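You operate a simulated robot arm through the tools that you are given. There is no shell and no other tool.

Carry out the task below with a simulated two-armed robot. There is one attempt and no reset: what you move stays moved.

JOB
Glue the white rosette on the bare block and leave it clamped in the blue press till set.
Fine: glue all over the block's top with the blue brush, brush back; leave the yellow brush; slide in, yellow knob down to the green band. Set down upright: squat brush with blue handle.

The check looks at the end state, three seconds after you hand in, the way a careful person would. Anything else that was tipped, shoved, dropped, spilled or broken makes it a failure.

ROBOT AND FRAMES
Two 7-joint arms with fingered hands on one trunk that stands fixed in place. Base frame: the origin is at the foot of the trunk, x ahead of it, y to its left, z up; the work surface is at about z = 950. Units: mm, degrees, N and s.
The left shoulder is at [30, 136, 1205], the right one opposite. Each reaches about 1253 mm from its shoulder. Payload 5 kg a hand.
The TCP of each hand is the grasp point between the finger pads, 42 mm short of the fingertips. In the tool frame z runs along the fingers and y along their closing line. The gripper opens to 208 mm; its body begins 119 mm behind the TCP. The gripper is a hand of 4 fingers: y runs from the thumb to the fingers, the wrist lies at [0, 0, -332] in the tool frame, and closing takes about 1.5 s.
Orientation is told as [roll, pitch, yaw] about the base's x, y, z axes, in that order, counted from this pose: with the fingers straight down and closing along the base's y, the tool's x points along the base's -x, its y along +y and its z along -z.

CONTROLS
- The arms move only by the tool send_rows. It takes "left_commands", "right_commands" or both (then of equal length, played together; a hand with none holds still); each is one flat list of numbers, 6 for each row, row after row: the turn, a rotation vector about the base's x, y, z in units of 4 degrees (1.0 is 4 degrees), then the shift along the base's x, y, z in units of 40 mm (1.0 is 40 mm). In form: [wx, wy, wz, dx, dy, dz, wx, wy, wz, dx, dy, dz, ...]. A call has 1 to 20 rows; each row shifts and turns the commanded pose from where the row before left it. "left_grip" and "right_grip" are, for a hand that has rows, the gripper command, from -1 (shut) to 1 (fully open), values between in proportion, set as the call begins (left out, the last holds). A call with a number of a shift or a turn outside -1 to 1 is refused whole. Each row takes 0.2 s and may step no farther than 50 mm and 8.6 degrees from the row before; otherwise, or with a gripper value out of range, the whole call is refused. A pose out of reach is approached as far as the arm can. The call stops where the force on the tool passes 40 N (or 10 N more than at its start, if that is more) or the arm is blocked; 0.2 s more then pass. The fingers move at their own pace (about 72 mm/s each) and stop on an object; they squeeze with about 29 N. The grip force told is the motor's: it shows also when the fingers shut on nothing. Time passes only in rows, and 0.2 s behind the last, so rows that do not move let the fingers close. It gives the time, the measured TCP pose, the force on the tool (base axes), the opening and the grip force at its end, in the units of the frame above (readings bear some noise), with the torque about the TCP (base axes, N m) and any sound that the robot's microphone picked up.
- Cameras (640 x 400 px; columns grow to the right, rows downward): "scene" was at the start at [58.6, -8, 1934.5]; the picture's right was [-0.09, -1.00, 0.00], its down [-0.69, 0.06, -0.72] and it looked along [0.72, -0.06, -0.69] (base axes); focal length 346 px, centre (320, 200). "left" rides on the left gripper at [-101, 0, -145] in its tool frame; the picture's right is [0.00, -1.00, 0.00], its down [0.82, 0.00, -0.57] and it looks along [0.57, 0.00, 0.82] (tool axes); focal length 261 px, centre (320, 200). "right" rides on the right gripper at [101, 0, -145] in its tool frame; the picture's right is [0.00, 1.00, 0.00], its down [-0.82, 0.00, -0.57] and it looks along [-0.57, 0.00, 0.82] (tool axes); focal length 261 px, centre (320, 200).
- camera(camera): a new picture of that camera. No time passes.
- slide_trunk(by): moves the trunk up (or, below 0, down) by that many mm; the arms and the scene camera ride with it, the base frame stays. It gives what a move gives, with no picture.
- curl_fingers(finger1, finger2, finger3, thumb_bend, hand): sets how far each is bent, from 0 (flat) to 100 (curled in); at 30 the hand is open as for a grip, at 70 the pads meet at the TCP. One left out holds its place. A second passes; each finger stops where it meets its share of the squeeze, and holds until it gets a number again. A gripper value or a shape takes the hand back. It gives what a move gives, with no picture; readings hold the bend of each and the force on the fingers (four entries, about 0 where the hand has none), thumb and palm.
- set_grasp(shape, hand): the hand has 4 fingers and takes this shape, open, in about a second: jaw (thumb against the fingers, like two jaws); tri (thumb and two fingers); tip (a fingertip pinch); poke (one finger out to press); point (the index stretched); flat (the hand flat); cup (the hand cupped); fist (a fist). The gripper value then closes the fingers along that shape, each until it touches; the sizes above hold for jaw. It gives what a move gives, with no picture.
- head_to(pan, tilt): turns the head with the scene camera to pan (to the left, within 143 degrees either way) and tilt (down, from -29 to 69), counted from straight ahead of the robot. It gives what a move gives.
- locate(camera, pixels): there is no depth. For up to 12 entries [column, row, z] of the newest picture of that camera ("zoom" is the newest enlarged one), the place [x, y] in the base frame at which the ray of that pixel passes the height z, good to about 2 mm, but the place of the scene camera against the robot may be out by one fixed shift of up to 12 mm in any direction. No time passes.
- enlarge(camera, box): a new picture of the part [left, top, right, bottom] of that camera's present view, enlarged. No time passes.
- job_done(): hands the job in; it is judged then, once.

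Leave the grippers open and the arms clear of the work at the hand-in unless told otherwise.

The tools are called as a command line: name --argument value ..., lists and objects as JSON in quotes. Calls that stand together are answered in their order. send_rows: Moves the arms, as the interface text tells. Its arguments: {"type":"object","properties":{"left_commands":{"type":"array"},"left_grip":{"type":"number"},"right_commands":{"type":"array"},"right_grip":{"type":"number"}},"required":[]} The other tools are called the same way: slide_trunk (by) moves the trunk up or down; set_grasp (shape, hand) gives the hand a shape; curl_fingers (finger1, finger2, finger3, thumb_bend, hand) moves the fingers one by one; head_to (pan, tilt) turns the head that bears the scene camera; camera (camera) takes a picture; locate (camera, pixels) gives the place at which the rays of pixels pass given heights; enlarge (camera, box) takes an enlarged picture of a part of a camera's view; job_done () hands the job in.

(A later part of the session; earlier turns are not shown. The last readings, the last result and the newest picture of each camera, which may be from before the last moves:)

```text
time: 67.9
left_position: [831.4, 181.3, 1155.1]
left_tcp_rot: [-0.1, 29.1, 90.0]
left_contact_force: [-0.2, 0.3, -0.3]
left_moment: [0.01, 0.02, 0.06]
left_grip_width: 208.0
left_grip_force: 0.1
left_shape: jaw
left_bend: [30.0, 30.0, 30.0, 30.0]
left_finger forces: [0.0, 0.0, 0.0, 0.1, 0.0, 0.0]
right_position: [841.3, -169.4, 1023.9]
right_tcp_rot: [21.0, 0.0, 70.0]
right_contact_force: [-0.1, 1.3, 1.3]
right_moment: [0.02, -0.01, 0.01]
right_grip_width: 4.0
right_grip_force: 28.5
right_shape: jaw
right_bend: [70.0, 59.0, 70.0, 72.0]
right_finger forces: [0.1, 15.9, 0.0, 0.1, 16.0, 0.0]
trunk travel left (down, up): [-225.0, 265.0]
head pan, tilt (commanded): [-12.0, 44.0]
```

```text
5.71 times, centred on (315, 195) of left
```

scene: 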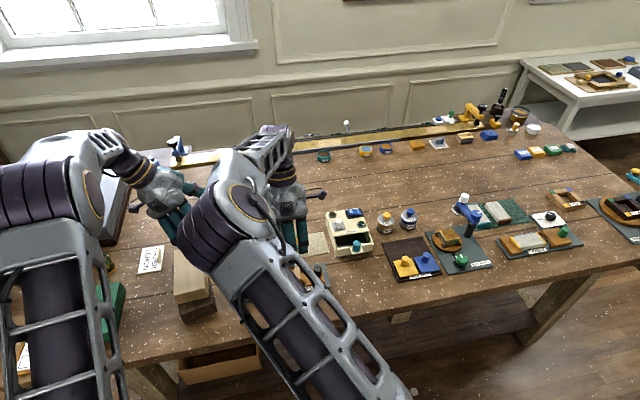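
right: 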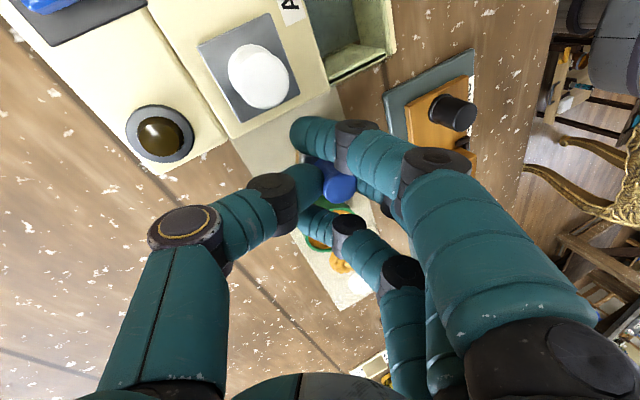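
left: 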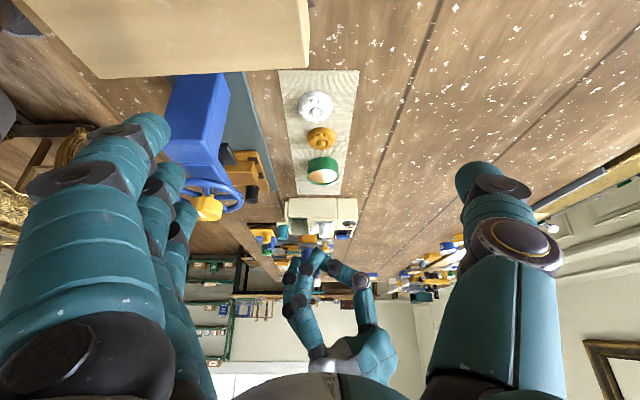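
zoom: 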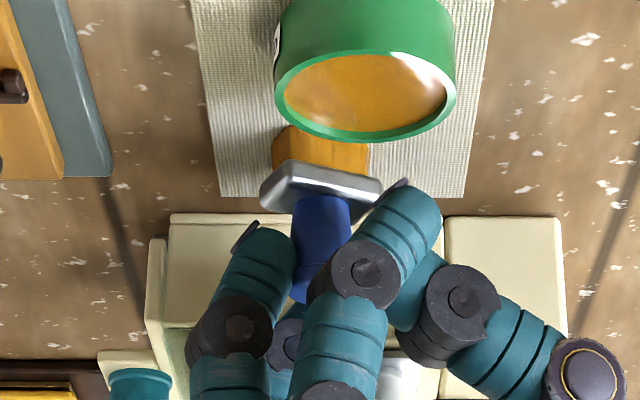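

Just touching (1.3 N). I press down 1 mm more and open the hand to ~64 mm.

send_rows --right_commands '[0, 0, 0, 0, 0, -0.03, 0, 0, 0, 0, 0, 0]'

send_rows --right_commands '[0, 0, 0, 0, 0, 0, 0, 0, 0, 0, 0, 0, 0, 0, 0, 0, 0, 0, 0, 0, 0, 0, 0, 0, 0, 0, 0, 0, 0, 0, 0, 0, 0, 0, 0, 0]' --right_grip -0.385

enlarge --camera "left" --box '[280, 160, 350, 230]'

camera --camera "right"

```text
time: 68.5
left_position: [832.0, 181.9, 1155.1]
left_tcp_rot: [0.0, 29.2, 90.0]
left_contact_force: [-0.4, 0.5, 0.2]
left_moment: [-0.01, 0.02, -0.01]
left_grip_width: 207.7
left_grip_force: 0.0
left_shape: jaw
left_bend: [30.0, 30.0, 30.0, 30.0]
left_finger forces: [0.0, 0.0, 0.1, 0.1, 0.1, 0.0]
right_position: [842.3, -168.6, 1021.5]
right_tcp_rot: [20.9, -0.1, 70.1]
right_contact_force: [-1.0, 0.2, 4.0]
right_moment: [-0.03, 0.04, -0.01]
right_grip_width: 4.1
right_grip_force: 29.2
right_shape: jaw
right_bend: [70.0, 59.0, 70.0, 72.0]
right_finger forces: [0.0, 17.3, 0.1, 0.0, 16.8, 0.0]
trunk travel left (down, up): [-225.0, 265.0]
head pan, tilt (commanded): [-12.0, 44.0]
```

```text
time: 69.9
left_position: [831.2, 182.1, 1154.6]
left_tcp_rot: [-0.1, 29.2, 90.0]
left_contact_force: [-0.4, 0.1, 0.3]
left_moment: [0.0, 0.01, 0.0]
left_grip_width: 207.9
left_grip_force: 0.0
left_shape: jaw
left_bend: [30.0, 30.0, 30.0, 30.0]
left_finger forces: [0.0, 0.0, 0.0, 0.1, 0.0, 0.0]
right_position: [841.4, -170.4, 1021.9]
right_tcp_rot: [21.0, 0.0, 70.0]
right_contact_force: [0.2, 0.1, 0.0]
right_moment: [-0.03, 0.02, -0.03]
right_grip_width: 63.5
right_grip_force: 0.0
right_shape: jaw
right_bend: [73.0, 73.0, 73.0, 70.0]
right_finger forces: [0.1, 0.1, 0.0, 0.0, 0.0, 0.0]
trunk travel left (down, up): [-225.0, 265.0]
head pan, tilt (commanded): [-12.0, 44.0]
```

```text
5.71 times, centred on (315, 195) of left
```

zoom: 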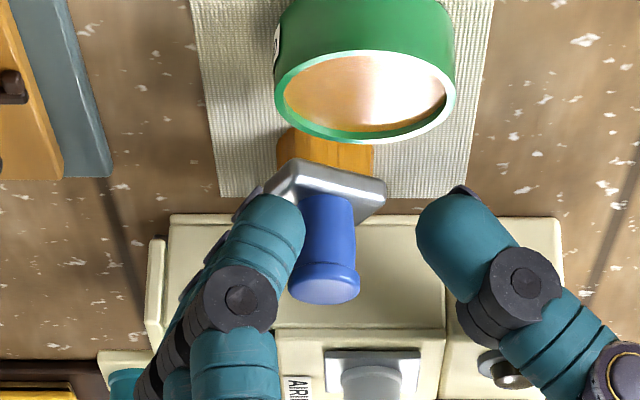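

```text
taken
```

right: 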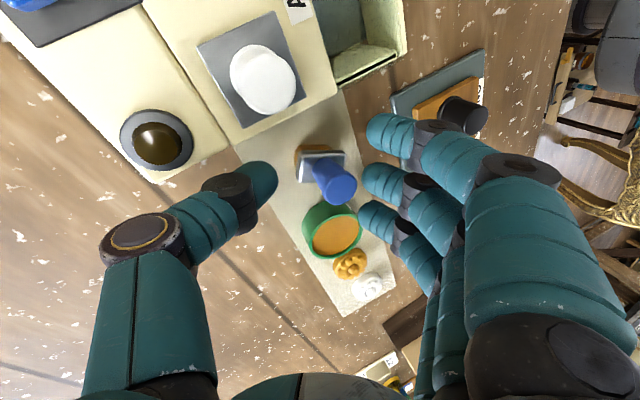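

Brush stands upright and free. I centre the hand a little (8 mm toward the finger side), then rise straight up, and undo the tilt.

send_rows --right_commands '[0, 0, 0, -0.19, 0.07, 0, 0, 0, 0, 0, 0, 0.3, 0, 0, 0, 0, 0, 0.5, 0, 0, 0, 0, 0, 0.8, 0, 0, 0, 0, 0, 0.8, 0, 0, 0, 0, 0, 0]'

enlarge --camera "left" --box '[260, 150, 380, 250]'

camera --camera "right"

```text
time: 71.3
left_position: [831.0, 182.1, 1154.8]
left_tcp_rot: [0.1, 29.1, 89.9]
left_contact_force: [-0.2, -0.5, -0.3]
left_moment: [-0.01, -0.01, -0.05]
left_grip_width: 207.8
left_grip_force: 0.0
left_shape: jaw
left_bend: [30.0, 30.0, 30.0, 30.0]
left_finger forces: [0.0, 0.1, 0.0, 0.0, 0.0, 0.0]
right_position: [838.3, -166.9, 1116.5]
right_tcp_rot: [21.1, 0.0, 70.0]
right_contact_force: [-0.3, 0.3, -0.8]
right_moment: [0.01, 0.03, 0.0]
right_grip_width: 63.1
right_grip_force: 0.1
right_shape: jaw
right_bend: [73.0, 73.0, 73.0, 70.0]
right_finger forces: [0.0, 0.0, 0.0, 0.0, 0.0, 0.0]
right hand out of reach, approached as far as the arm can: row 1
trunk travel left (down, up): [-225.0, 265.0]
head pan, tilt (commanded): [-12.0, 44.0]
```

```text
4.00 times, centred on (320, 200) of left
```

zoom: 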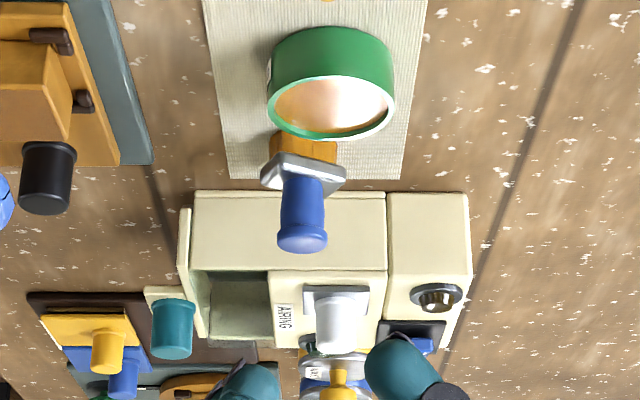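

```text
taken
```

right: 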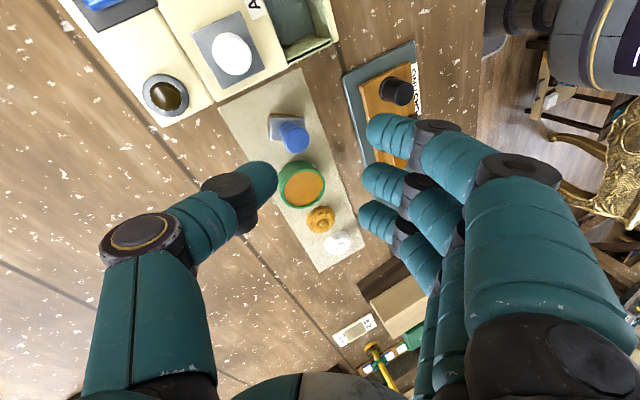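

The brush is safely back on the mat. Next the rosette at about (827,73): the left hand is in the way there, so I withdraw it 120 mm along +y while the right hand untilts and turns to yaw 45° at height.

send_rows --left_commands '[0, 0, 0, 0, 0.5, 0.1, 0, 0, 0, 0, 0.5, 0.1, 0, 0, 0, 0, 0.5, 0, 0, 0, 0, 0, 0.5, 0, 0, 0, 0, 0, 0.5, 0, 0, 0, 0, 0, 0.5, 0]' --right_commands '[-0.299, -0.822, 0, 0, 0, 0.2, -0.299, -0.822, 0, 0, 0, 0.2, -0.299, -0.822, 0, 0, 0, 0, -0.299, -0.822, 0, 0, 0, 0, -0.299, -0.822, 0, 0, 0, 0, -0.299, -0.822, 0, 0, 0, 0]'

send_rows --right_commands '[0, 0, -0.9, -0.03, 0.75, 0, 0, 0, -0.9, -0.03, 0.75, 0, 0, 0, -0.9, -0.03, 0.75, 0, 0, 0, -0.9, -0.03, 0.75, 0, 0, 0, -0.9, -0.03, 0.75, 0, 0, 0, -0.9, -0.03, 0.75, 0, 0, 0, -0.9, 0, 0.75, 0, 0, 0, 0, 0, 0.75, 0]'

camera --camera "right"

camera --camera "left"

```text
time: 72.7
left_position: [830.8, 300.9, 1162.9]
left_tcp_rot: [-0.1, 29.2, 89.9]
left_contact_force: [-0.4, -0.2, -0.2]
left_moment: [-0.02, 0.0, 0.02]
left_grip_width: 207.8
left_grip_force: 0.0
left_shape: jaw
left_bend: [30.0, 30.0, 30.0, 30.0]
left_finger forces: [0.1, 0.0, 0.0, 0.0, 0.1, 0.1]
right_position: [944.5, -163.9, 1143.7]
right_tcp_rot: [0.2, 0.2, 70.1]
right_contact_force: [0.3, 0.2, 0.8]
right_moment: [-0.09, 0.01, 0.0]
right_grip_width: 63.2
right_grip_force: 0.1
right_shape: jaw
right_bend: [73.0, 73.0, 73.0, 70.0]
right_finger forces: [0.0, 0.0, 0.0, 0.0, 0.0, 0.0]
right hand out of reach, approached as far as the arm can: row 1, 2, 3, 4, 5, 6
trunk travel left (down, up): [-225.0, 265.0]
head pan, tilt (commanded): [-12.0, 44.0]
```

```text
time: 74.5
left_position: [830.7, 302.1, 1162.9]
left_tcp_rot: [0.0, 29.2, 89.9]
left_contact_force: [-0.8, 0.7, 0.6]
left_moment: [-0.1, -0.02, 0.01]
left_grip_width: 207.8
left_grip_force: 0.1
left_shape: jaw
left_bend: [30.0, 30.0, 30.0, 30.0]
left_finger forces: [0.0, 0.1, 0.1, 0.0, 0.0, 0.0]
right_position: [908.2, 65.8, 1145.6]
right_tcp_rot: [0.0, 0.0, 44.7]
right_contact_force: [-0.3, -1.2, 0.1]
right_moment: [0.1, -0.02, -0.01]
right_grip_width: 63.7
right_grip_force: 0.2
right_shape: jaw
right_bend: [73.0, 73.0, 73.0, 70.0]
right_finger forces: [0.1, 0.0, 0.0, 0.0, 0.0, 0.1]
right hand out of reach, approached as far as the arm can: row 4, 5, 7, 8
trunk travel left (down, up): [-225.0, 265.0]
head pan, tilt (commanded): [-12.0, 44.0]
```

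```text
taken
```

right: 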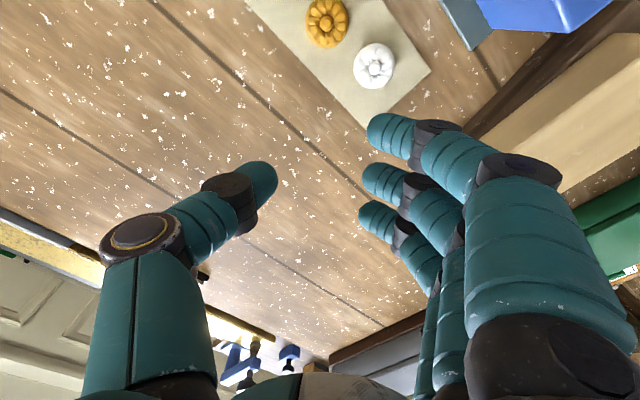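

```text
taken
```

left: 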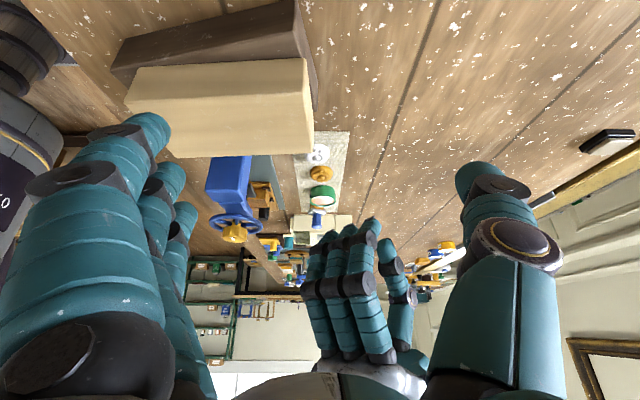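

The reach limit (wrist ≈ 940 mm from shoulder) pushed the hand outward while untilting; nothing was touched. Now I move over the white rosette at (827,73), z 1120.

send_rows --right_commands '[0, 0, 0, -0.68, 0.06, -0.2, 0, 0, 0, -0.68, 0.06, -0.2, 0, 0, 0, -0.66, 0.06, -0.2, 0, 0, 0, 0, 0, 0]'

camera --camera "right"

camera --camera "left"

camera --camera "scene"

```text
time: 75.5
left_position: [829.3, 301.1, 1162.5]
left_tcp_rot: [0.0, 29.2, 90.0]
left_contact_force: [0.1, -1.3, 0.1]
left_moment: [0.03, -0.02, -0.02]
left_grip_width: 207.9
left_grip_force: 0.0
left_shape: jaw
left_bend: [30.0, 30.0, 30.0, 30.0]
left_finger forces: [0.0, 0.0, 0.0, 0.1, 0.0, 0.1]
right_position: [899.4, 94.0, 1128.4]
right_tcp_rot: [0.1, 0.3, 44.8]
right_contact_force: [-0.6, 0.0, -0.7]
right_moment: [0.01, -0.01, 0.01]
right_grip_width: 63.5
right_grip_force: 0.1
right_shape: jaw
right_bend: [73.0, 73.0, 73.0, 70.0]
right_finger forces: [0.1, 0.1, 0.0, 0.1, 0.1, 0.0]
right hand out of reach, approached as far as the arm can: row 1, 2, 3
trunk travel left (down, up): [-225.0, 265.0]
head pan, tilt (commanded): [-12.0, 44.0]
```

```text
taken
```

right: 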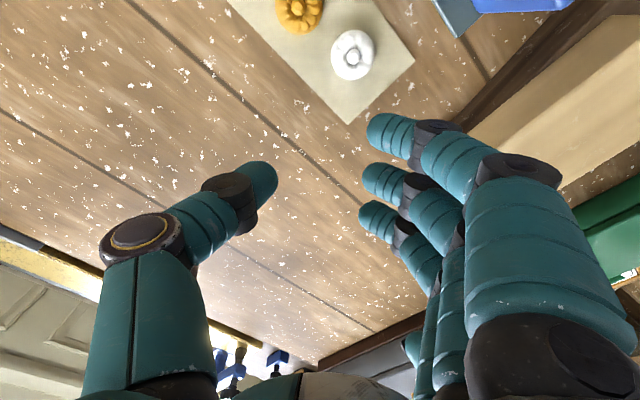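

```text
taken
```

left: 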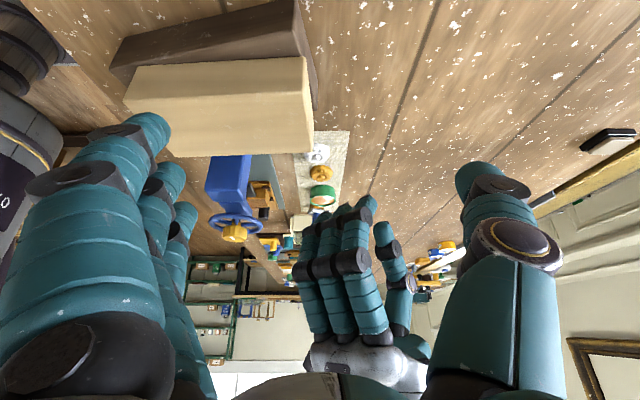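

```text
taken
```

scene: 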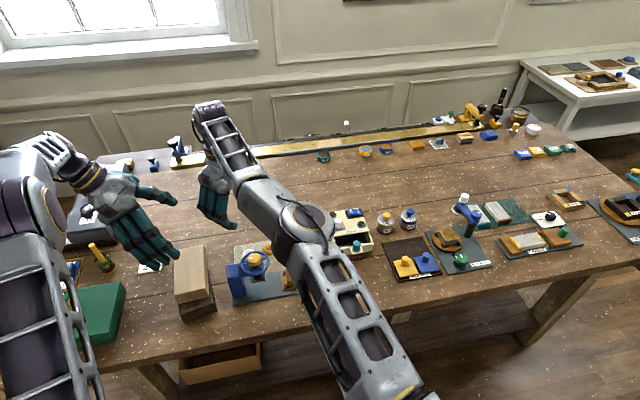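

The hand drifted along instead of inward – the stretched arm is near singular. I try smaller pure −x steps.

send_rows --right_commands '[0, 0, 0, -0.25, 0, 0, 0, 0, 0, -0.25, 0, 0, 0, 0, 0, -0.25, 0, 0, 0, 0, 0, -0.25, 0, 0]'

```text
time: 76.5
left_position: [830.4, 300.9, 1162.6]
left_tcp_rot: [0.0, 29.2, 90.0]
left_contact_force: [-0.3, 0.4, 0.3]
left_moment: [0.0, 0.0, -0.01]
left_grip_width: 207.9
left_grip_force: 0.1
left_shape: jaw
left_bend: [30.0, 30.0, 30.0, 30.0]
left_finger forces: [0.0, 0.1, 0.0, 0.0, 0.0, 0.0]
right_position: [894.2, 105.3, 1130.2]
right_tcp_rot: [0.1, 0.2, 44.8]
right_contact_force: [-0.4, -0.3, -0.7]
right_moment: [-0.01, 0.0, 0.04]
right_grip_width: 63.6
right_grip_force: 0.0
right_shape: jaw
right_bend: [73.0, 73.0, 73.0, 70.0]
right_finger forces: [0.0, 0.0, 0.0, 0.0, 0.0, 0.0]
right hand out of reach, approached as far as the arm can: row 1, 2, 3, 4
trunk travel left (down, up): [-225.0, 265.0]
head pan, tilt (commanded): [-12.0, 44.0]
```

It slides along the reach sphere: the elbow is straight. I try to break out with a larger inward-and-upward step.

send_rows --right_commands '[0, 0, 0, -0.7, -0.5, 0.8, 0, 0, 0, -0.7, -0.5, 0.8, 0, 0, 0, -0.7, -0.5, 0.8]'

```text
time: 77.3
left_position: [829.2, 301.1, 1164.2]
left_tcp_rot: [-0.2, 29.1, 90.0]
left_contact_force: [-1.1, 0.5, 0.9]
left_moment: [0.09, -0.08, 0.06]
left_grip_width: 208.1
left_grip_force: 0.1
left_shape: jaw
left_bend: [30.0, 30.0, 30.0, 30.0]
left_finger forces: [0.0, 0.1, 0.0, 0.0, 0.0, 0.0]
right_position: [887.1, 72.1, 1240.8]
right_tcp_rot: [0.0, 0.3, 44.9]
right_contact_force: [-1.1, -0.2, -0.4]
right_moment: [0.03, -0.12, 0.02]
right_grip_width: 63.6
right_grip_force: 0.0
right_shape: jaw
right_bend: [73.0, 73.0, 73.0, 70.0]
right_finger forces: [0.0, 0.0, 0.1, 0.0, 0.0, 0.1]
right hand out of reach, approached as far as the arm can: row 1, 2, 3
trunk travel left (down, up): [-225.0, 265.0]
head pan, tilt (commanded): [-12.0, 44.0]
```

It rose but x hardly changed; some joint seems at its stop. I turn the yaw back toward 90° while moving inward.

send_rows --right_commands '[0, 0, 1, -0.3, -0.3, 0, 0, 0, 1, -0.3, -0.3, 0, 0, 0, 1, -0.3, -0.3, 0, 0, 0, 1, -0.3, -0.3, 0, 0, 0, 1, -0.3, -0.3, 0, 0, 0, 1, -0.3, -0.3, 0]'

camera --camera "scene"

```text
time: 78.7
left_position: [830.8, 301.0, 1162.5]
left_tcp_rot: [0.0, 29.1, 90.0]
left_contact_force: [-0.5, -0.7, 0.6]
left_moment: [0.06, -0.01, -0.01]
left_grip_width: 207.9
left_grip_force: 0.1
left_shape: jaw
left_bend: [30.0, 30.0, 30.0, 30.0]
left_finger forces: [0.1, 0.0, 0.0, 0.1, 0.0, 0.0]
right_position: [896.8, 23.0, 1259.7]
right_tcp_rot: [0.1, 0.1, 68.8]
right_contact_force: [-0.6, -0.8, -0.4]
right_moment: [0.01, -0.03, -0.02]
right_grip_width: 63.7
right_grip_force: 0.1
right_shape: jaw
right_bend: [73.0, 73.0, 73.0, 70.0]
right_finger forces: [0.0, 0.0, 0.1, 0.0, 0.0, 0.1]
right hand out of reach, approached as far as the arm can: row 1, 2, 3, 4, 5, 6
trunk travel left (down, up): [-225.0, 265.0]
head pan, tilt (commanded): [-12.0, 44.0]
```

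```text
taken
```

scene: 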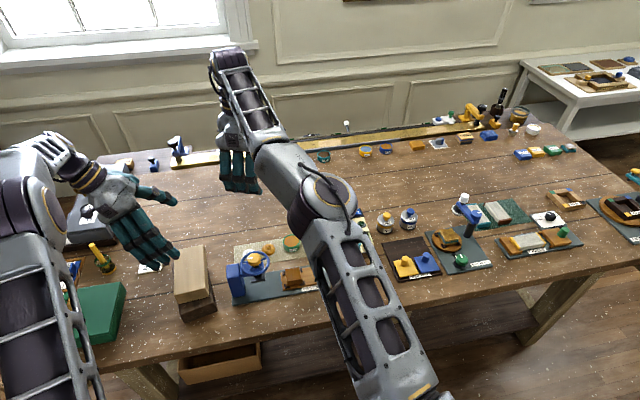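

The wrist is likely at its flexion stop with the arm stretched. I pitch the fingers forward (−32° about y) while pulling inward, to free it.

send_rows --right_commands '[0, -1, 0, -0.6, 0, 0, 0, -1, 0, -0.6, 0, 0, 0, -1, 0, -0.6, 0, 0, 0, -1, 0, -0.6, 0, 0, 0, -1, 0, -0.6, 0, 0, 0, -1, 0, -0.6, 0, 0, 0, -1, 0, -0.6, 0, 0, 0, -1, 0, -0.6, 0, 0]'

camera --camera "scene"

```text
time: 80.5
left_position: [829.7, 301.6, 1164.0]
left_tcp_rot: [0.0, 29.2, 90.0]
left_contact_force: [0.2, 0.9, 0.0]
left_moment: [-0.05, -0.02, 0.01]
left_grip_width: 208.3
left_grip_force: 0.0
left_shape: jaw
left_bend: [30.0, 30.0, 30.0, 30.0]
left_finger forces: [0.1, 0.0, 0.1, 0.0, 0.1, 0.0]
right_position: [1026.5, 127.4, 1357.7]
right_tcp_rot: [-30.0, -10.8, 71.7]
right_contact_force: [0.1, 0.6, 0.3]
right_moment: [0.03, 0.04, -0.04]
right_grip_width: 63.7
right_grip_force: 0.0
right_shape: jaw
right_bend: [73.0, 73.0, 73.0, 70.0]
right_finger forces: [0.0, 0.1, 0.0, 0.0, 0.1, 0.1]
right hand out of reach, approached as far as the arm can: row 1, 2, 3, 4, 5, 6, 7, 8
trunk travel left (down, up): [-225.0, 265.0]
head pan, tilt (commanded): [-12.0, 44.0]
```

```text
taken
```

scene: 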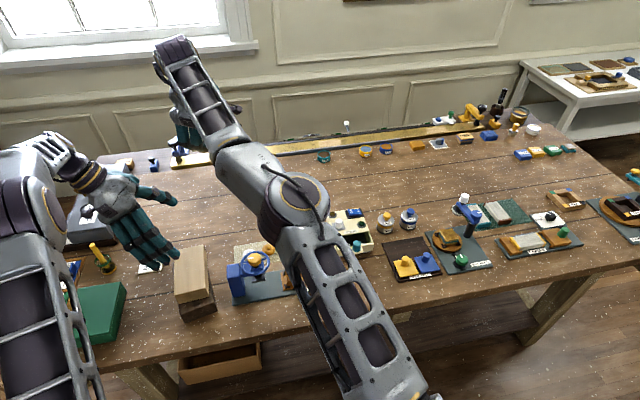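

The wrist keeps at maximum radius; the elbow must fold upward, which lowers the wrist. So I command mainly downward with a bit inward.

send_rows --right_commands '[0, 0, 0, -0.3, -0.2, -0.9, 0, 0, 0, -0.3, -0.2, -0.9, 0, 0, 0, -0.3, -0.2, -0.9]'

camera --camera "scene"

```text
time: 81.3
left_position: [831.8, 300.6, 1161.2]
left_tcp_rot: [0.0, 29.2, 90.0]
left_contact_force: [0.5, 0.5, 0.5]
left_moment: [-0.03, 0.09, -0.05]
left_grip_width: 208.0
left_grip_force: 0.1
left_shape: jaw
left_bend: [30.0, 30.0, 30.0, 30.0]
left_finger forces: [0.0, 0.0, 0.0, 0.0, 0.0, 0.0]
right_position: [1051.2, 126.8, 1263.2]
right_tcp_rot: [-29.9, -10.9, 71.8]
right_contact_force: [0.6, 0.3, 0.8]
right_moment: [-0.01, 0.06, -0.04]
right_grip_width: 63.8
right_grip_force: 0.1
right_shape: jaw
right_bend: [73.0, 73.0, 73.0, 70.0]
right_finger forces: [0.0, 0.0, 0.0, 0.0, 0.0, 0.0]
right hand out of reach, approached as far as the arm can: row 1, 2, 3
trunk travel left (down, up): [-225.0, 265.0]
head pan, tilt (commanded): [-12.0, 44.0]
```

```text
taken
```

scene: 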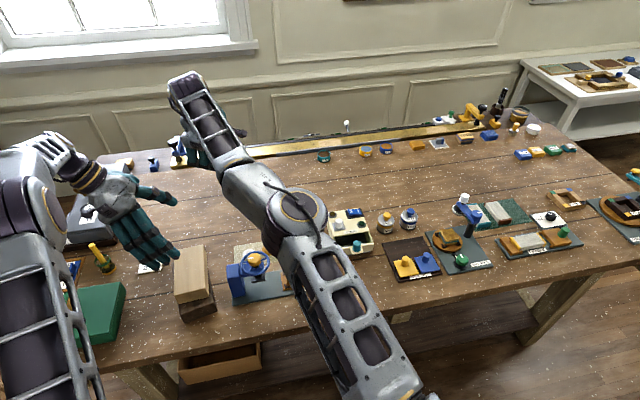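

Radius shrank slightly (967→950). I try moving −y with downward to fold the elbow more.

send_rows --right_commands '[0, 0, 0, -0.2, -0.9, -0.2, 0, 0, 0, -0.2, -0.9, -0.2, 0, 0, 0, -0.2, -0.9, -0.2, 0, 0, 0, -0.2, -0.9, -0.2]'

```text
time: 82.3
left_position: [831.9, 300.8, 1162.7]
left_tcp_rot: [0.0, 29.2, 90.0]
left_contact_force: [0.4, -0.8, 0.4]
left_moment: [0.17, 0.06, -0.02]
left_grip_width: 207.7
left_grip_force: 0.0
left_shape: jaw
left_bend: [30.0, 30.0, 30.0, 30.0]
left_finger forces: [0.0, 0.0, 0.0, 0.0, 0.0, 0.0]
right_position: [1091.1, 2.6, 1245.1]
right_tcp_rot: [-29.9, -11.0, 71.8]
right_contact_force: [-0.3, 1.1, -0.4]
right_moment: [-0.04, -0.02, -0.03]
right_grip_width: 63.7
right_grip_force: 0.1
right_shape: jaw
right_bend: [73.0, 73.0, 73.0, 70.0]
right_finger forces: [0.1, 0.0, 0.0, 0.0, 0.1, 0.1]
right hand out of reach, approached as far as the arm can: row 1, 2, 3, 4
trunk travel left (down, up): [-225.0, 265.0]
head pan, tilt (commanded): [-12.0, 44.0]
```

I need to understand the arm's posture. I look at the scene view and find the elbow's place along its pixel ray.

camera --camera "scene"

locate --camera "scene" --pixels '[[295, 215, 1250], [295, 215, 1300], [295, 215, 1350], [295, 215, 1400], [295, 215, 1450], [295, 215, 1500], [190, 90, 1500], [190, 90, 1550]]'

```text
taken
```

scene: 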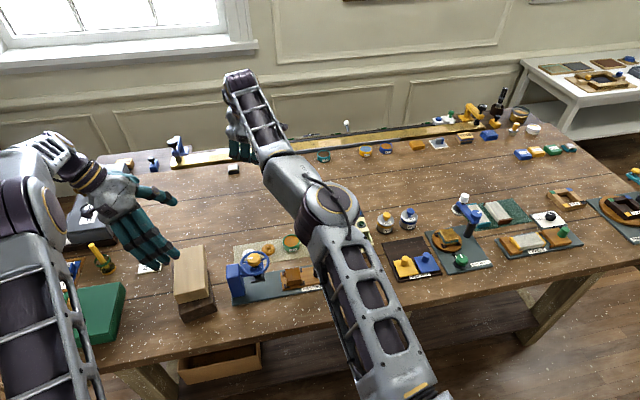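

```text
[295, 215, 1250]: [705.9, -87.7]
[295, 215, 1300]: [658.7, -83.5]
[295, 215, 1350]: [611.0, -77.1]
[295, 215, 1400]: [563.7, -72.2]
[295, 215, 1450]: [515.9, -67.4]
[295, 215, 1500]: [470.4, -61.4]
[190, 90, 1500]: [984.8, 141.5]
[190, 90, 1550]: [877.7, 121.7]
```

I test a single small −x step from here to see what moves.

send_rows --right_commands '[0, 0, 0, -0.5, 0, 0, 0, 0, 0, -0.5, 0, 0]'

send_rows --right_commands '[0, 0, 0, 0, 0, -0.5, 0, 0, 0, 0, 0, -0.5]'

```text
time: 82.9
left_position: [829.8, 301.2, 1162.4]
left_tcp_rot: [0.0, 29.3, 90.0]
left_contact_force: [-0.3, 0.5, -0.4]
left_moment: [-0.02, -0.03, 0.02]
left_grip_width: 208.0
left_grip_force: 0.0
left_shape: jaw
left_bend: [30.0, 30.0, 30.0, 30.0]
left_finger forces: [0.0, 0.0, 0.0, 0.0, 0.1, 0.0]
right_position: [1087.1, 11.4, 1254.2]
right_tcp_rot: [-30.1, -10.9, 71.7]
right_contact_force: [-0.4, 0.7, -0.1]
right_moment: [-0.01, -0.02, -0.03]
right_grip_width: 63.9
right_grip_force: 0.0
right_shape: jaw
right_bend: [73.0, 73.0, 73.0, 70.0]
right_finger forces: [0.0, 0.1, 0.0, 0.0, 0.0, 0.1]
right hand out of reach, approached as far as the arm can: row 1, 2
trunk travel left (down, up): [-225.0, 265.0]
head pan, tilt (commanded): [-12.0, 44.0]
```

```text
time: 83.5
left_position: [830.4, 301.0, 1162.9]
left_tcp_rot: [0.0, 29.2, 90.0]
left_contact_force: [0.0, 0.4, 0.2]
left_moment: [0.0, 0.02, 0.0]
left_grip_width: 208.1
left_grip_force: 0.1
left_shape: jaw
left_bend: [30.0, 30.0, 30.0, 30.0]
left_finger forces: [0.0, 0.0, 0.0, 0.1, 0.0, 0.0]
right_position: [1094.5, 12.7, 1215.9]
right_tcp_rot: [-30.1, -10.8, 71.8]
right_contact_force: [-0.2, -1.3, -0.3]
right_moment: [0.03, 0.06, 0.0]
right_grip_width: 63.7
right_grip_force: 0.0
right_shape: jaw
right_bend: [73.0, 73.0, 73.0, 70.0]
right_finger forces: [0.1, 0.0, 0.1, 0.0, 0.1, 0.0]
right hand out of reach, approached as far as the arm can: row 1
trunk travel left (down, up): [-225.0, 265.0]
head pan, tilt (commanded): [-12.0, 44.0]
```

Downward steps do work (the last was reached fully). I go farther down, then try inward again.

send_rows --right_commands '[0, 0, 0, 0, 0, -0.5, 0, 0, 0, 0, 0, -0.5, 0, 0, 0, 0, 0, -0.5, 0, 0, 0, -0.3, 0, -0.3, 0, 0, 0, -0.3, 0, 0]'

```text
time: 84.7
left_position: [830.4, 301.4, 1162.2]
left_tcp_rot: [0.0, 29.3, 90.0]
left_contact_force: [-0.3, 0.1, 0.2]
left_moment: [0.0, -0.03, 0.0]
left_grip_width: 207.7
left_grip_force: 0.0
left_shape: jaw
left_bend: [30.0, 30.0, 30.0, 30.0]
left_finger forces: [0.0, 0.0, 0.0, 0.0, 0.0, 0.0]
right_position: [1098.7, 22.9, 1143.7]
right_tcp_rot: [-30.1, -10.9, 71.8]
right_contact_force: [0.7, 0.8, 0.1]
right_moment: [-0.04, 0.01, -0.01]
right_grip_width: 63.6
right_grip_force: 0.1
right_shape: jaw
right_bend: [73.0, 73.0, 73.0, 70.0]
right_finger forces: [0.0, 0.0, 0.0, 0.0, 0.1, 0.0]
right hand out of reach, approached as far as the arm can: row 1, 3, 4, 5
trunk travel left (down, up): [-225.0, 265.0]
head pan, tilt (commanded): [-12.0, 44.0]
```

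It is the straight-arm singularity (true pivot sphere ≈ 915 mm). Pitching the fingers back toward the robot (+y rotation) should make the elbow fold, so I do that while asking for inward motion.

send_rows --right_commands '[0, 1, 0, -0.6, 0, 0, 0, 1, 0, -0.6, 0, 0, 0, 1, 0, -0.6, 0, 0, 0, 1, 0, -0.6, 0, 0, 0, 1, 0, -0.6, 0, 0, 0, 1, 0, -0.6, 0, 0, 0, 1, 0, -0.6, 0, 0, 0, 1, 0, -0.6, 0, 0]'

camera --camera "scene"

```text
time: 86.5
left_position: [829.7, 300.9, 1163.1]
left_tcp_rot: [-0.1, 29.2, 89.9]
left_contact_force: [-0.1, -0.3, -0.7]
left_moment: [0.0, -0.04, 0.04]
left_grip_width: 207.9
left_grip_force: 0.0
left_shape: jaw
left_bend: [30.0, 30.0, 30.0, 30.0]
left_finger forces: [0.0, 0.1, 0.0, 0.0, 0.0, 0.0]
right_position: [917.1, 24.3, 1144.0]
right_tcp_rot: [0.2, 0.3, 68.8]
right_contact_force: [0.1, -0.4, -0.4]
right_moment: [0.03, 0.01, 0.0]
right_grip_width: 63.3
right_grip_force: 0.0
right_shape: jaw
right_bend: [73.0, 73.0, 73.0, 70.0]
right_finger forces: [0.0, 0.0, 0.0, 0.0, 0.1, 0.0]
right hand out of reach, approached as far as the arm can: row 1, 3
trunk travel left (down, up): [-225.0, 265.0]
head pan, tilt (commanded): [-12.0, 44.0]
```

```text
taken
```

scene: 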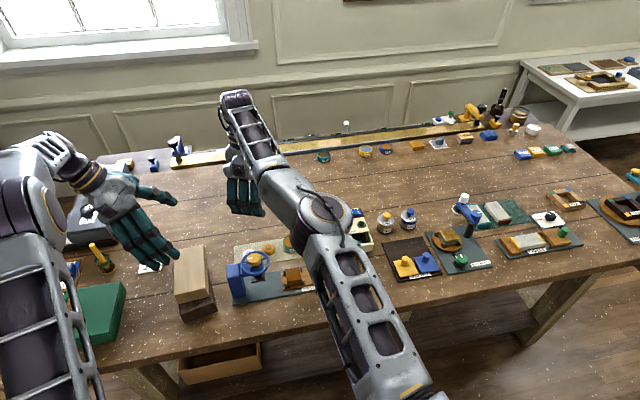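

Most of those rows were reached. I continue inward, with a little more pitch first.

send_rows --right_commands '[0, 1, 0, -0.6, 0, 0, 0, 1, 0, -0.6, 0, 0, 0, 1, 0, -0.6, 0, 0, 0, 1, 0, -0.6, 0, 0, 0, 0, 0, -0.6, 0, 0]'

```text
time: 87.7
left_position: [830.5, 301.6, 1162.4]
left_tcp_rot: [0.1, 29.3, 90.0]
left_contact_force: [-0.8, 0.1, -0.2]
left_moment: [0.0, -0.02, -0.02]
left_grip_width: 207.7
left_grip_force: 0.0
left_shape: jaw
left_bend: [30.0, 30.0, 30.0, 30.0]
left_finger forces: [0.0, 0.0, 0.0, 0.1, 0.1, 0.1]
right_position: [824.9, 31.5, 1149.5]
right_tcp_rot: [15.2, 6.0, 69.7]
right_contact_force: [0.0, -0.2, 0.1]
right_moment: [-0.06, 0.0, 0.01]
right_grip_width: 63.5
right_grip_force: 0.2
right_shape: jaw
right_bend: [73.0, 73.0, 73.0, 70.0]
right_finger forces: [0.0, 0.0, 0.0, 0.0, 0.1, 0.1]
right hand out of reach, approached as far as the arm can: row 1, 4, 5
trunk travel left (down, up): [-225.0, 265.0]
head pan, tilt (commanded): [-12.0, 44.0]
```

Still on the limit. Elbow is actually bent (~24°), so some other joint is at its stop. I swing back to the right (−y), where the arm had freedom before, and watch which rows are refused.

send_rows --right_commands '[0, 0, 0, 0, -0.8, 0.3, 0, 0, 0, 0, -0.8, 0.3, 0, 0, 0, 0, -0.8, 0.3, 0, 0, 0, 0, -0.8, 0.3, 0, 0, 0, -0.2, -0.8, 0, 0, 0, 0, -0.2, -0.8, 0]'

camera --camera "scene"

```text
time: 89.1
left_position: [829.7, 300.6, 1163.2]
left_tcp_rot: [0.0, 29.1, 90.0]
left_contact_force: [0.5, -1.7, -0.3]
left_moment: [0.18, 0.02, -0.01]
left_grip_width: 208.1
left_grip_force: 0.1
left_shape: jaw
left_bend: [30.0, 30.0, 30.0, 30.0]
left_finger forces: [0.0, 0.0, 0.0, 0.0, 0.1, 0.0]
right_position: [845.8, -158.8, 1202.4]
right_tcp_rot: [15.2, 5.9, 69.7]
right_contact_force: [0.1, -0.3, 0.5]
right_moment: [-0.01, -0.03, 0.03]
right_grip_width: 63.6
right_grip_force: 0.1
right_shape: jaw
right_bend: [73.0, 73.0, 73.0, 70.0]
right_finger forces: [0.0, 0.1, 0.1, 0.1, 0.0, 0.0]
right hand out of reach, approached as far as the arm can: row 1, 2, 3, 5, 6
trunk travel left (down, up): [-225.0, 265.0]
head pan, tilt (commanded): [-12.0, 44.0]
```

```text
taken
```

scene: 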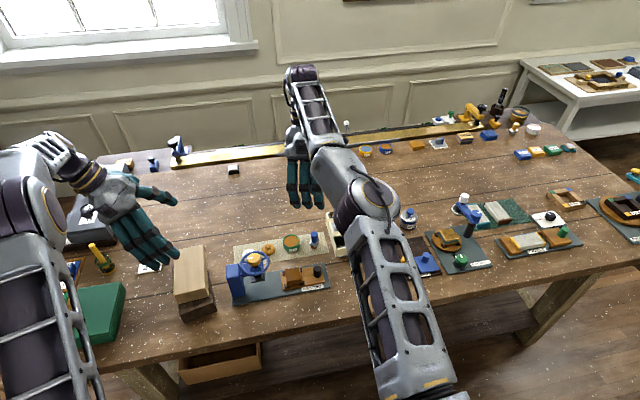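

I test inward again from here, watching the result.

send_rows --right_commands '[0, 0, 0, -0.5, 0, 0, 0, 0, 0, -0.5, 0, 0]'

send_rows --right_commands '[0, 0, 0, -0.4, -0.4, -0.4, 0, 0, 0, -0.4, -0.4, -0.4]'

```text
time: 89.7
left_position: [830.6, 300.7, 1163.5]
left_tcp_rot: [0.0, 29.2, 90.0]
left_contact_force: [0.6, -0.2, -0.2]
left_moment: [-0.01, -0.01, -0.02]
left_grip_width: 208.0
left_grip_force: 0.1
left_shape: jaw
left_bend: [30.0, 30.0, 30.0, 30.0]
left_finger forces: [0.0, 0.0, 0.1, 0.0, 0.1, 0.0]
right_position: [844.7, -157.3, 1200.8]
right_tcp_rot: [15.2, 5.9, 69.6]
right_contact_force: [-0.2, 0.0, 0.3]
right_moment: [-0.04, -0.01, -0.01]
right_grip_width: 63.6
right_grip_force: 0.0
right_shape: jaw
right_bend: [73.0, 73.0, 73.0, 70.0]
right_finger forces: [0.0, 0.0, 0.1, 0.1, 0.1, 0.0]
right hand out of reach, approached as far as the arm can: row 1, 2
trunk travel left (down, up): [-225.0, 265.0]
head pan, tilt (commanded): [-12.0, 44.0]
```

```text
time: 90.3
left_position: [829.8, 302.4, 1162.6]
left_tcp_rot: [-0.1, 29.3, 90.0]
left_contact_force: [0.3, 0.5, 0.8]
left_moment: [0.03, 0.01, 0.02]
left_grip_width: 207.7
left_grip_force: 0.1
left_shape: jaw
left_bend: [30.0, 30.0, 30.0, 30.0]
left_finger forces: [0.1, 0.0, 0.0, 0.0, 0.2, 0.0]
right_position: [852.1, -188.5, 1175.9]
right_tcp_rot: [15.2, 5.9, 69.6]
right_contact_force: [0.1, 0.3, -0.3]
right_moment: [-0.02, 0.02, 0.01]
right_grip_width: 63.6
right_grip_force: 0.2
right_shape: jaw
right_bend: [73.0, 73.0, 73.0, 70.0]
right_finger forces: [0.0, 0.1, 0.1, 0.0, 0.1, 0.0]
right hand out of reach, approached as far as the arm can: row 1, 2
trunk travel left (down, up): [-225.0, 265.0]
head pan, tilt (commanded): [-12.0, 44.0]
```

Seen from above, the elbow disc faces upward, so the elbow folds sideways: wrist to +y with +yaw. I command +yaw with +y and some −x.

send_rows --right_commands '[0, 0, 1, -0.3, 0.6, 0, 0, 0, 1, -0.3, 0.6, 0, 0, 0, 1, -0.3, 0.6, 0, 0, 0, 1, -0.3, 0.6, 0, 0, 0, 1, -0.3, 0.6, 0]'

```text
time: 91.5
left_position: [831.0, 302.6, 1162.6]
left_tcp_rot: [0.0, 29.2, 89.9]
left_contact_force: [0.0, 1.8, 0.1]
left_moment: [-0.19, -0.03, 0.05]
left_grip_width: 208.0
left_grip_force: 0.0
left_shape: jaw
left_bend: [30.0, 30.0, 30.0, 30.0]
left_finger forces: [0.1, 0.1, 0.1, 0.1, 0.0, 0.1]
right_position: [839.3, -63.6, 1182.3]
right_tcp_rot: [15.2, 5.9, 89.6]
right_contact_force: [0.2, -0.5, -0.2]
right_moment: [0.02, -0.02, -0.05]
right_grip_width: 63.4
right_grip_force: 0.2
right_shape: jaw
right_bend: [73.0, 73.0, 73.0, 70.0]
right_finger forces: [0.0, 0.1, 0.0, 0.0, 0.1, 0.1]
right hand out of reach, approached as far as the arm can: row 1, 2, 3, 4, 5
trunk travel left (down, up): [-225.0, 265.0]
head pan, tilt (commanded): [-12.0, 44.0]
```

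Still limited. I enlarge the right arm in the scene view to see its true posture.

enlarge --camera "scene" --box '[180, 30, 500, 400]'

camera --camera "left"

```text
1.08 times, centred on (340, 215) of scene (not enlarged: the box is as wide or as high as the picture)
```

zoom: 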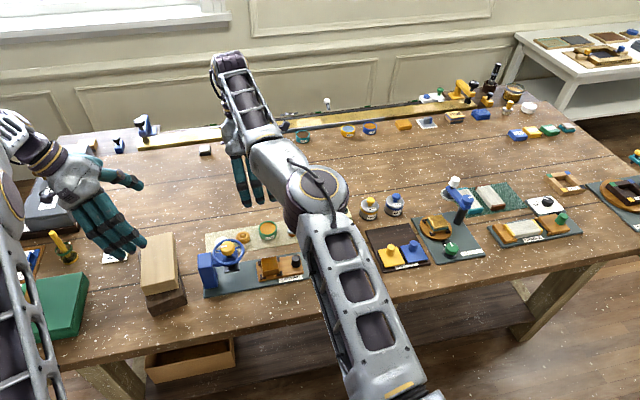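

```text
taken
```

left: 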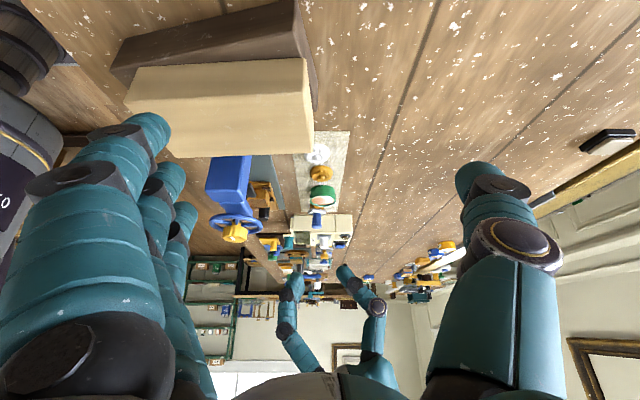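

I head back toward the start posture (yaw toward 0, up and to the right), which was free, to unwind the joints.

send_rows --right_commands '[0, 0, -1, -0.3, -0.6, 0.4, 0, 0, -1, -0.3, -0.6, 0.4, 0, 0, -1, -0.3, -0.6, 0.4, 0, 0, -1, -0.3, -0.6, 0.4, 0, 0, -1, -0.3, -0.6, 0.4, 0, 0, -1, -0.3, -0.6, 0.4, 0, 0, -1, -0.3, -0.6, 0.4, 0, 0, -1, -0.3, -0.6, 0.4, 0, 0, -1, -0.3, -0.6, 0.4, 0, 0, -1, -0.3, -0.6, 0.4]'

camera --camera "scene"

```text
time: 93.7
left_position: [831.0, 300.9, 1164.2]
left_tcp_rot: [0.0, 29.1, 90.0]
left_contact_force: [-0.1, -0.1, -0.4]
left_moment: [0.14, -0.03, 0.02]
left_grip_width: 207.8
left_grip_force: 0.0
left_shape: jaw
left_bend: [30.0, 30.0, 30.0, 30.0]
left_finger forces: [0.0, 0.1, 0.0, 0.0, 0.0, 0.1]
right_position: [787.1, -254.4, 1318.0]
right_tcp_rot: [15.0, 5.7, 57.6]
right_contact_force: [-0.5, 0.3, -0.5]
right_moment: [0.03, -0.04, -0.04]
right_grip_width: 63.7
right_grip_force: 0.0
right_shape: jaw
right_bend: [73.0, 73.0, 73.0, 70.0]
right_finger forces: [0.0, 0.0, 0.0, 0.0, 0.1, 0.1]
right hand out of reach, approached as far as the arm can: row 1, 2, 3, 4, 5
trunk travel left (down, up): [-225.0, 265.0]
head pan, tilt (commanded): [-12.0, 44.0]
```

```text
taken
```

scene: 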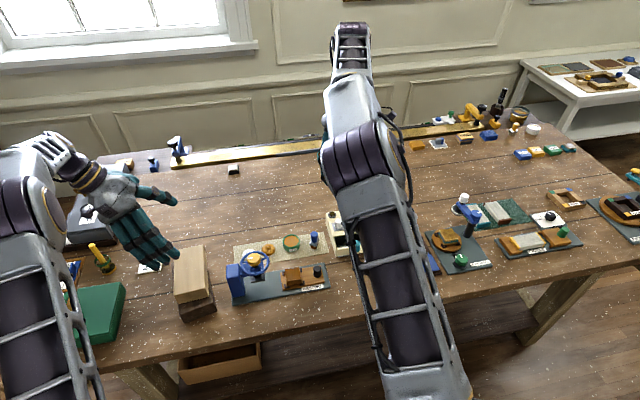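

Rows 6–10 were reached: the arm is free again (now at (787,−254,1318)). I untilt the hand there while moving a bit inward.

send_rows --right_commands '[-0.2, -0.98, 0, -0.5, 0.2, 0, -0.2, -0.98, 0, -0.5, 0.2, 0, -0.2, -0.98, 0, -0.5, 0.2, 0, -0.2, -0.98, 0, -0.5, 0.2, 0]'

```text
time: 94.7
left_position: [829.5, 302.7, 1164.7]
left_tcp_rot: [-0.1, 29.2, 90.0]
left_contact_force: [-1.1, 1.0, 0.9]
left_moment: [0.01, -0.12, 0.07]
left_grip_width: 207.8
left_grip_force: 0.1
left_shape: jaw
left_bend: [30.0, 30.0, 30.0, 30.0]
left_finger forces: [0.0, 0.0, 0.0, 0.0, 0.1, 0.1]
right_position: [706.6, -219.8, 1320.0]
right_tcp_rot: [0.0, 0.0, 56.8]
right_contact_force: [-0.7, 0.5, 0.4]
right_moment: [-0.03, -0.15, -0.01]
right_grip_width: 64.1
right_grip_force: 0.0
right_shape: jaw
right_bend: [73.0, 73.0, 73.0, 70.0]
right_finger forces: [0.0, 0.0, 0.0, 0.0, 0.0, 0.0]
trunk travel left (down, up): [-225.0, 265.0]
head pan, tilt (commanded): [-12.0, 44.0]
```

Free now. I go over the rosette from the inside: (827,73,1150) with yaw 45°.

send_rows --right_commands '[0, 0, -0.6, 0.375, 0.9, -0.4, 0, 0, -0.6, 0.375, 0.9, -0.4, 0, 0, -0.6, 0.375, 0.9, -0.4, 0, 0, -0.6, 0.375, 0.9, -0.5, 0, 0, -0.6, 0.375, 0.9, -0.5, 0, 0, 0, 0.375, 0.9, -0.6, 0, 0, 0, 0.375, 0.9, -0.6, 0, 0, 0, 0.375, 0.9, -0.6]'

camera --camera "right"

camera --camera "left"

camera --camera "scene"

```text
time: 96.5
left_position: [831.1, 303.2, 1160.9]
left_tcp_rot: [0.1, 29.2, 90.0]
left_contact_force: [0.0, 0.7, -1.1]
left_moment: [-0.13, 0.08, -0.05]
left_grip_width: 207.7
left_grip_force: 0.1
left_shape: jaw
left_bend: [30.0, 30.0, 30.0, 30.0]
left_finger forces: [0.0, 0.0, 0.1, 0.0, 0.0, 0.0]
right_position: [831.4, 66.4, 1157.3]
right_tcp_rot: [0.1, 0.0, 44.7]
right_contact_force: [0.9, -0.5, 0.4]
right_moment: [0.02, 0.13, -0.03]
right_grip_width: 63.9
right_grip_force: 0.1
right_shape: jaw
right_bend: [73.0, 73.0, 73.0, 70.0]
right_finger forces: [0.1, 0.1, 0.0, 0.1, 0.1, 0.1]
trunk travel left (down, up): [-225.0, 265.0]
head pan, tilt (commanded): [-12.0, 44.0]
```

```text
taken
```

right: 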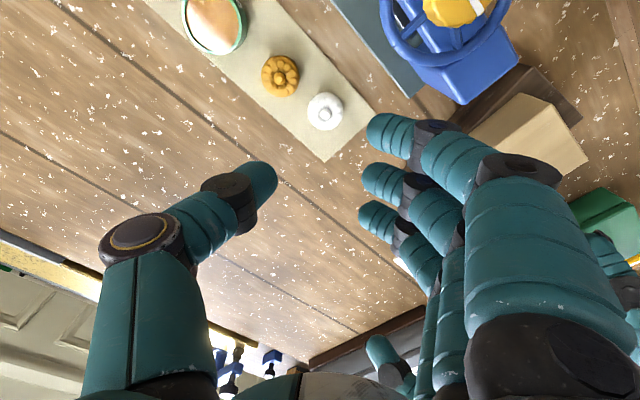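

```text
taken
```

left: 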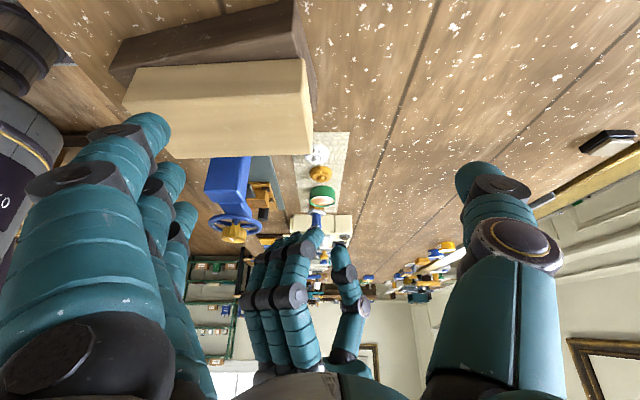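

```text
taken
```

scene: 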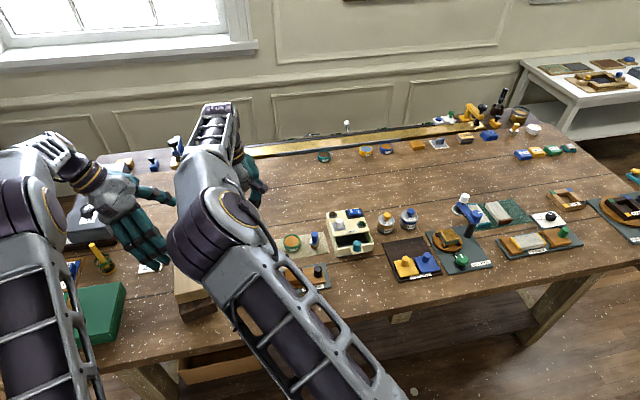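

I enlarge the white rosette in the right view, at (325,112), to locate it precisely.

enlarge --camera "right" --box '[285, 85, 365, 140]'

```text
7.27 times, centred on (325, 112) of right
```

zoom: 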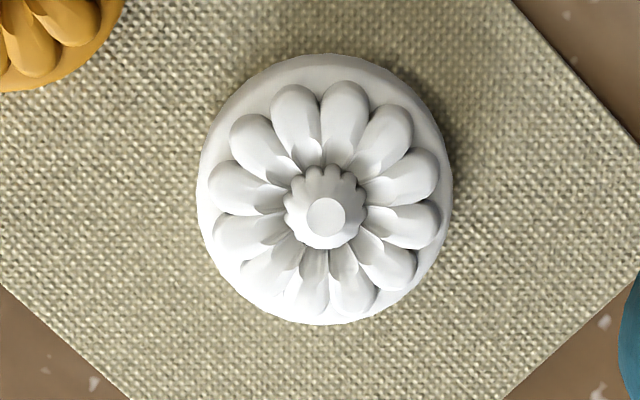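

locate --camera "zoom" --pixels '[[325, 215, 967], [325, 190, 954], [197, 185, 957], [453, 185, 957], [325, 54, 954], [325, 325, 960], [70, 5, 962]]'

```text
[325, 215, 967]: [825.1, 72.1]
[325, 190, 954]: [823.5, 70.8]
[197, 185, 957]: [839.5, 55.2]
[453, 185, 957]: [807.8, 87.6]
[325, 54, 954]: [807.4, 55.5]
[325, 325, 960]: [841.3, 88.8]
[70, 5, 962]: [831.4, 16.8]
```

White rosette centre is (824,71.5), diameter 46 mm. I move over it and descend to TCP z≈1010 with the 64 mm opening.

send_rows --right_commands '[0, 0, 0, -0.18, 0.1275, -0.5, 0, 0, 0, 0, 0, -0.7, 0, 0, 0, 0, 0, -0.7, 0, 0, 0, 0, 0, -0.7, 0, 0, 0, 0, 0, -0.7, 0, 0, 0, 0, 0, -0.375, 0, 0, 0, 0, 0, 0]'

camera --camera "right"

enlarge --camera "left" --box '[240, 120, 400, 240]'

```text
time: 98.1
left_position: [830.9, 301.5, 1163.1]
left_tcp_rot: [0.1, 29.2, 89.9]
left_contact_force: [0.6, -0.7, 0.6]
left_moment: [0.03, -0.01, -0.01]
left_grip_width: 207.7
left_grip_force: 0.1
left_shape: jaw
left_bend: [30.0, 30.0, 30.0, 30.0]
left_finger forces: [0.0, 0.0, 0.0, 0.0, 0.1, 0.1]
right_position: [820.5, 71.1, 1011.8]
right_tcp_rot: [0.1, -0.1, 44.8]
right_contact_force: [1.4, -0.4, -0.5]
right_moment: [0.04, -0.05, -0.01]
right_grip_width: 64.0
right_grip_force: 0.2
right_shape: jaw
right_bend: [73.0, 73.0, 73.0, 70.0]
right_finger forces: [0.0, 0.0, 0.1, 0.0, 0.1, 0.1]
trunk travel left (down, up): [-225.0, 265.0]
head pan, tilt (commanded): [-12.0, 44.0]
```

```text
taken
```

right: 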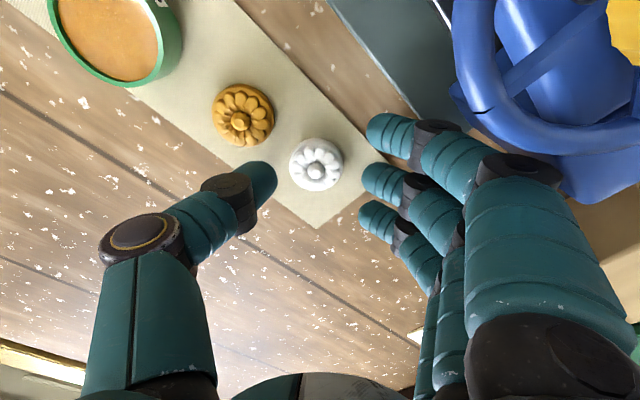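

```text
3.33 times, centred on (320, 180) of left
```

zoom: 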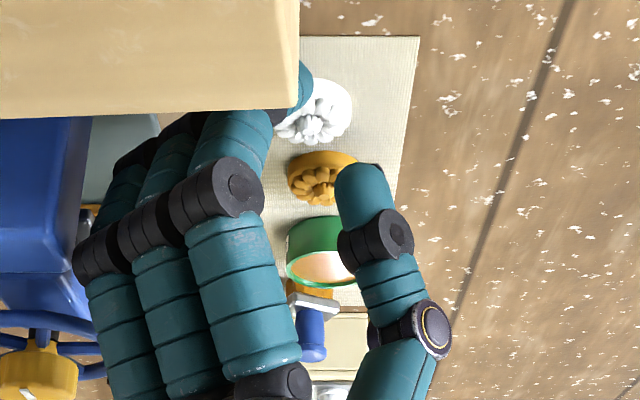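

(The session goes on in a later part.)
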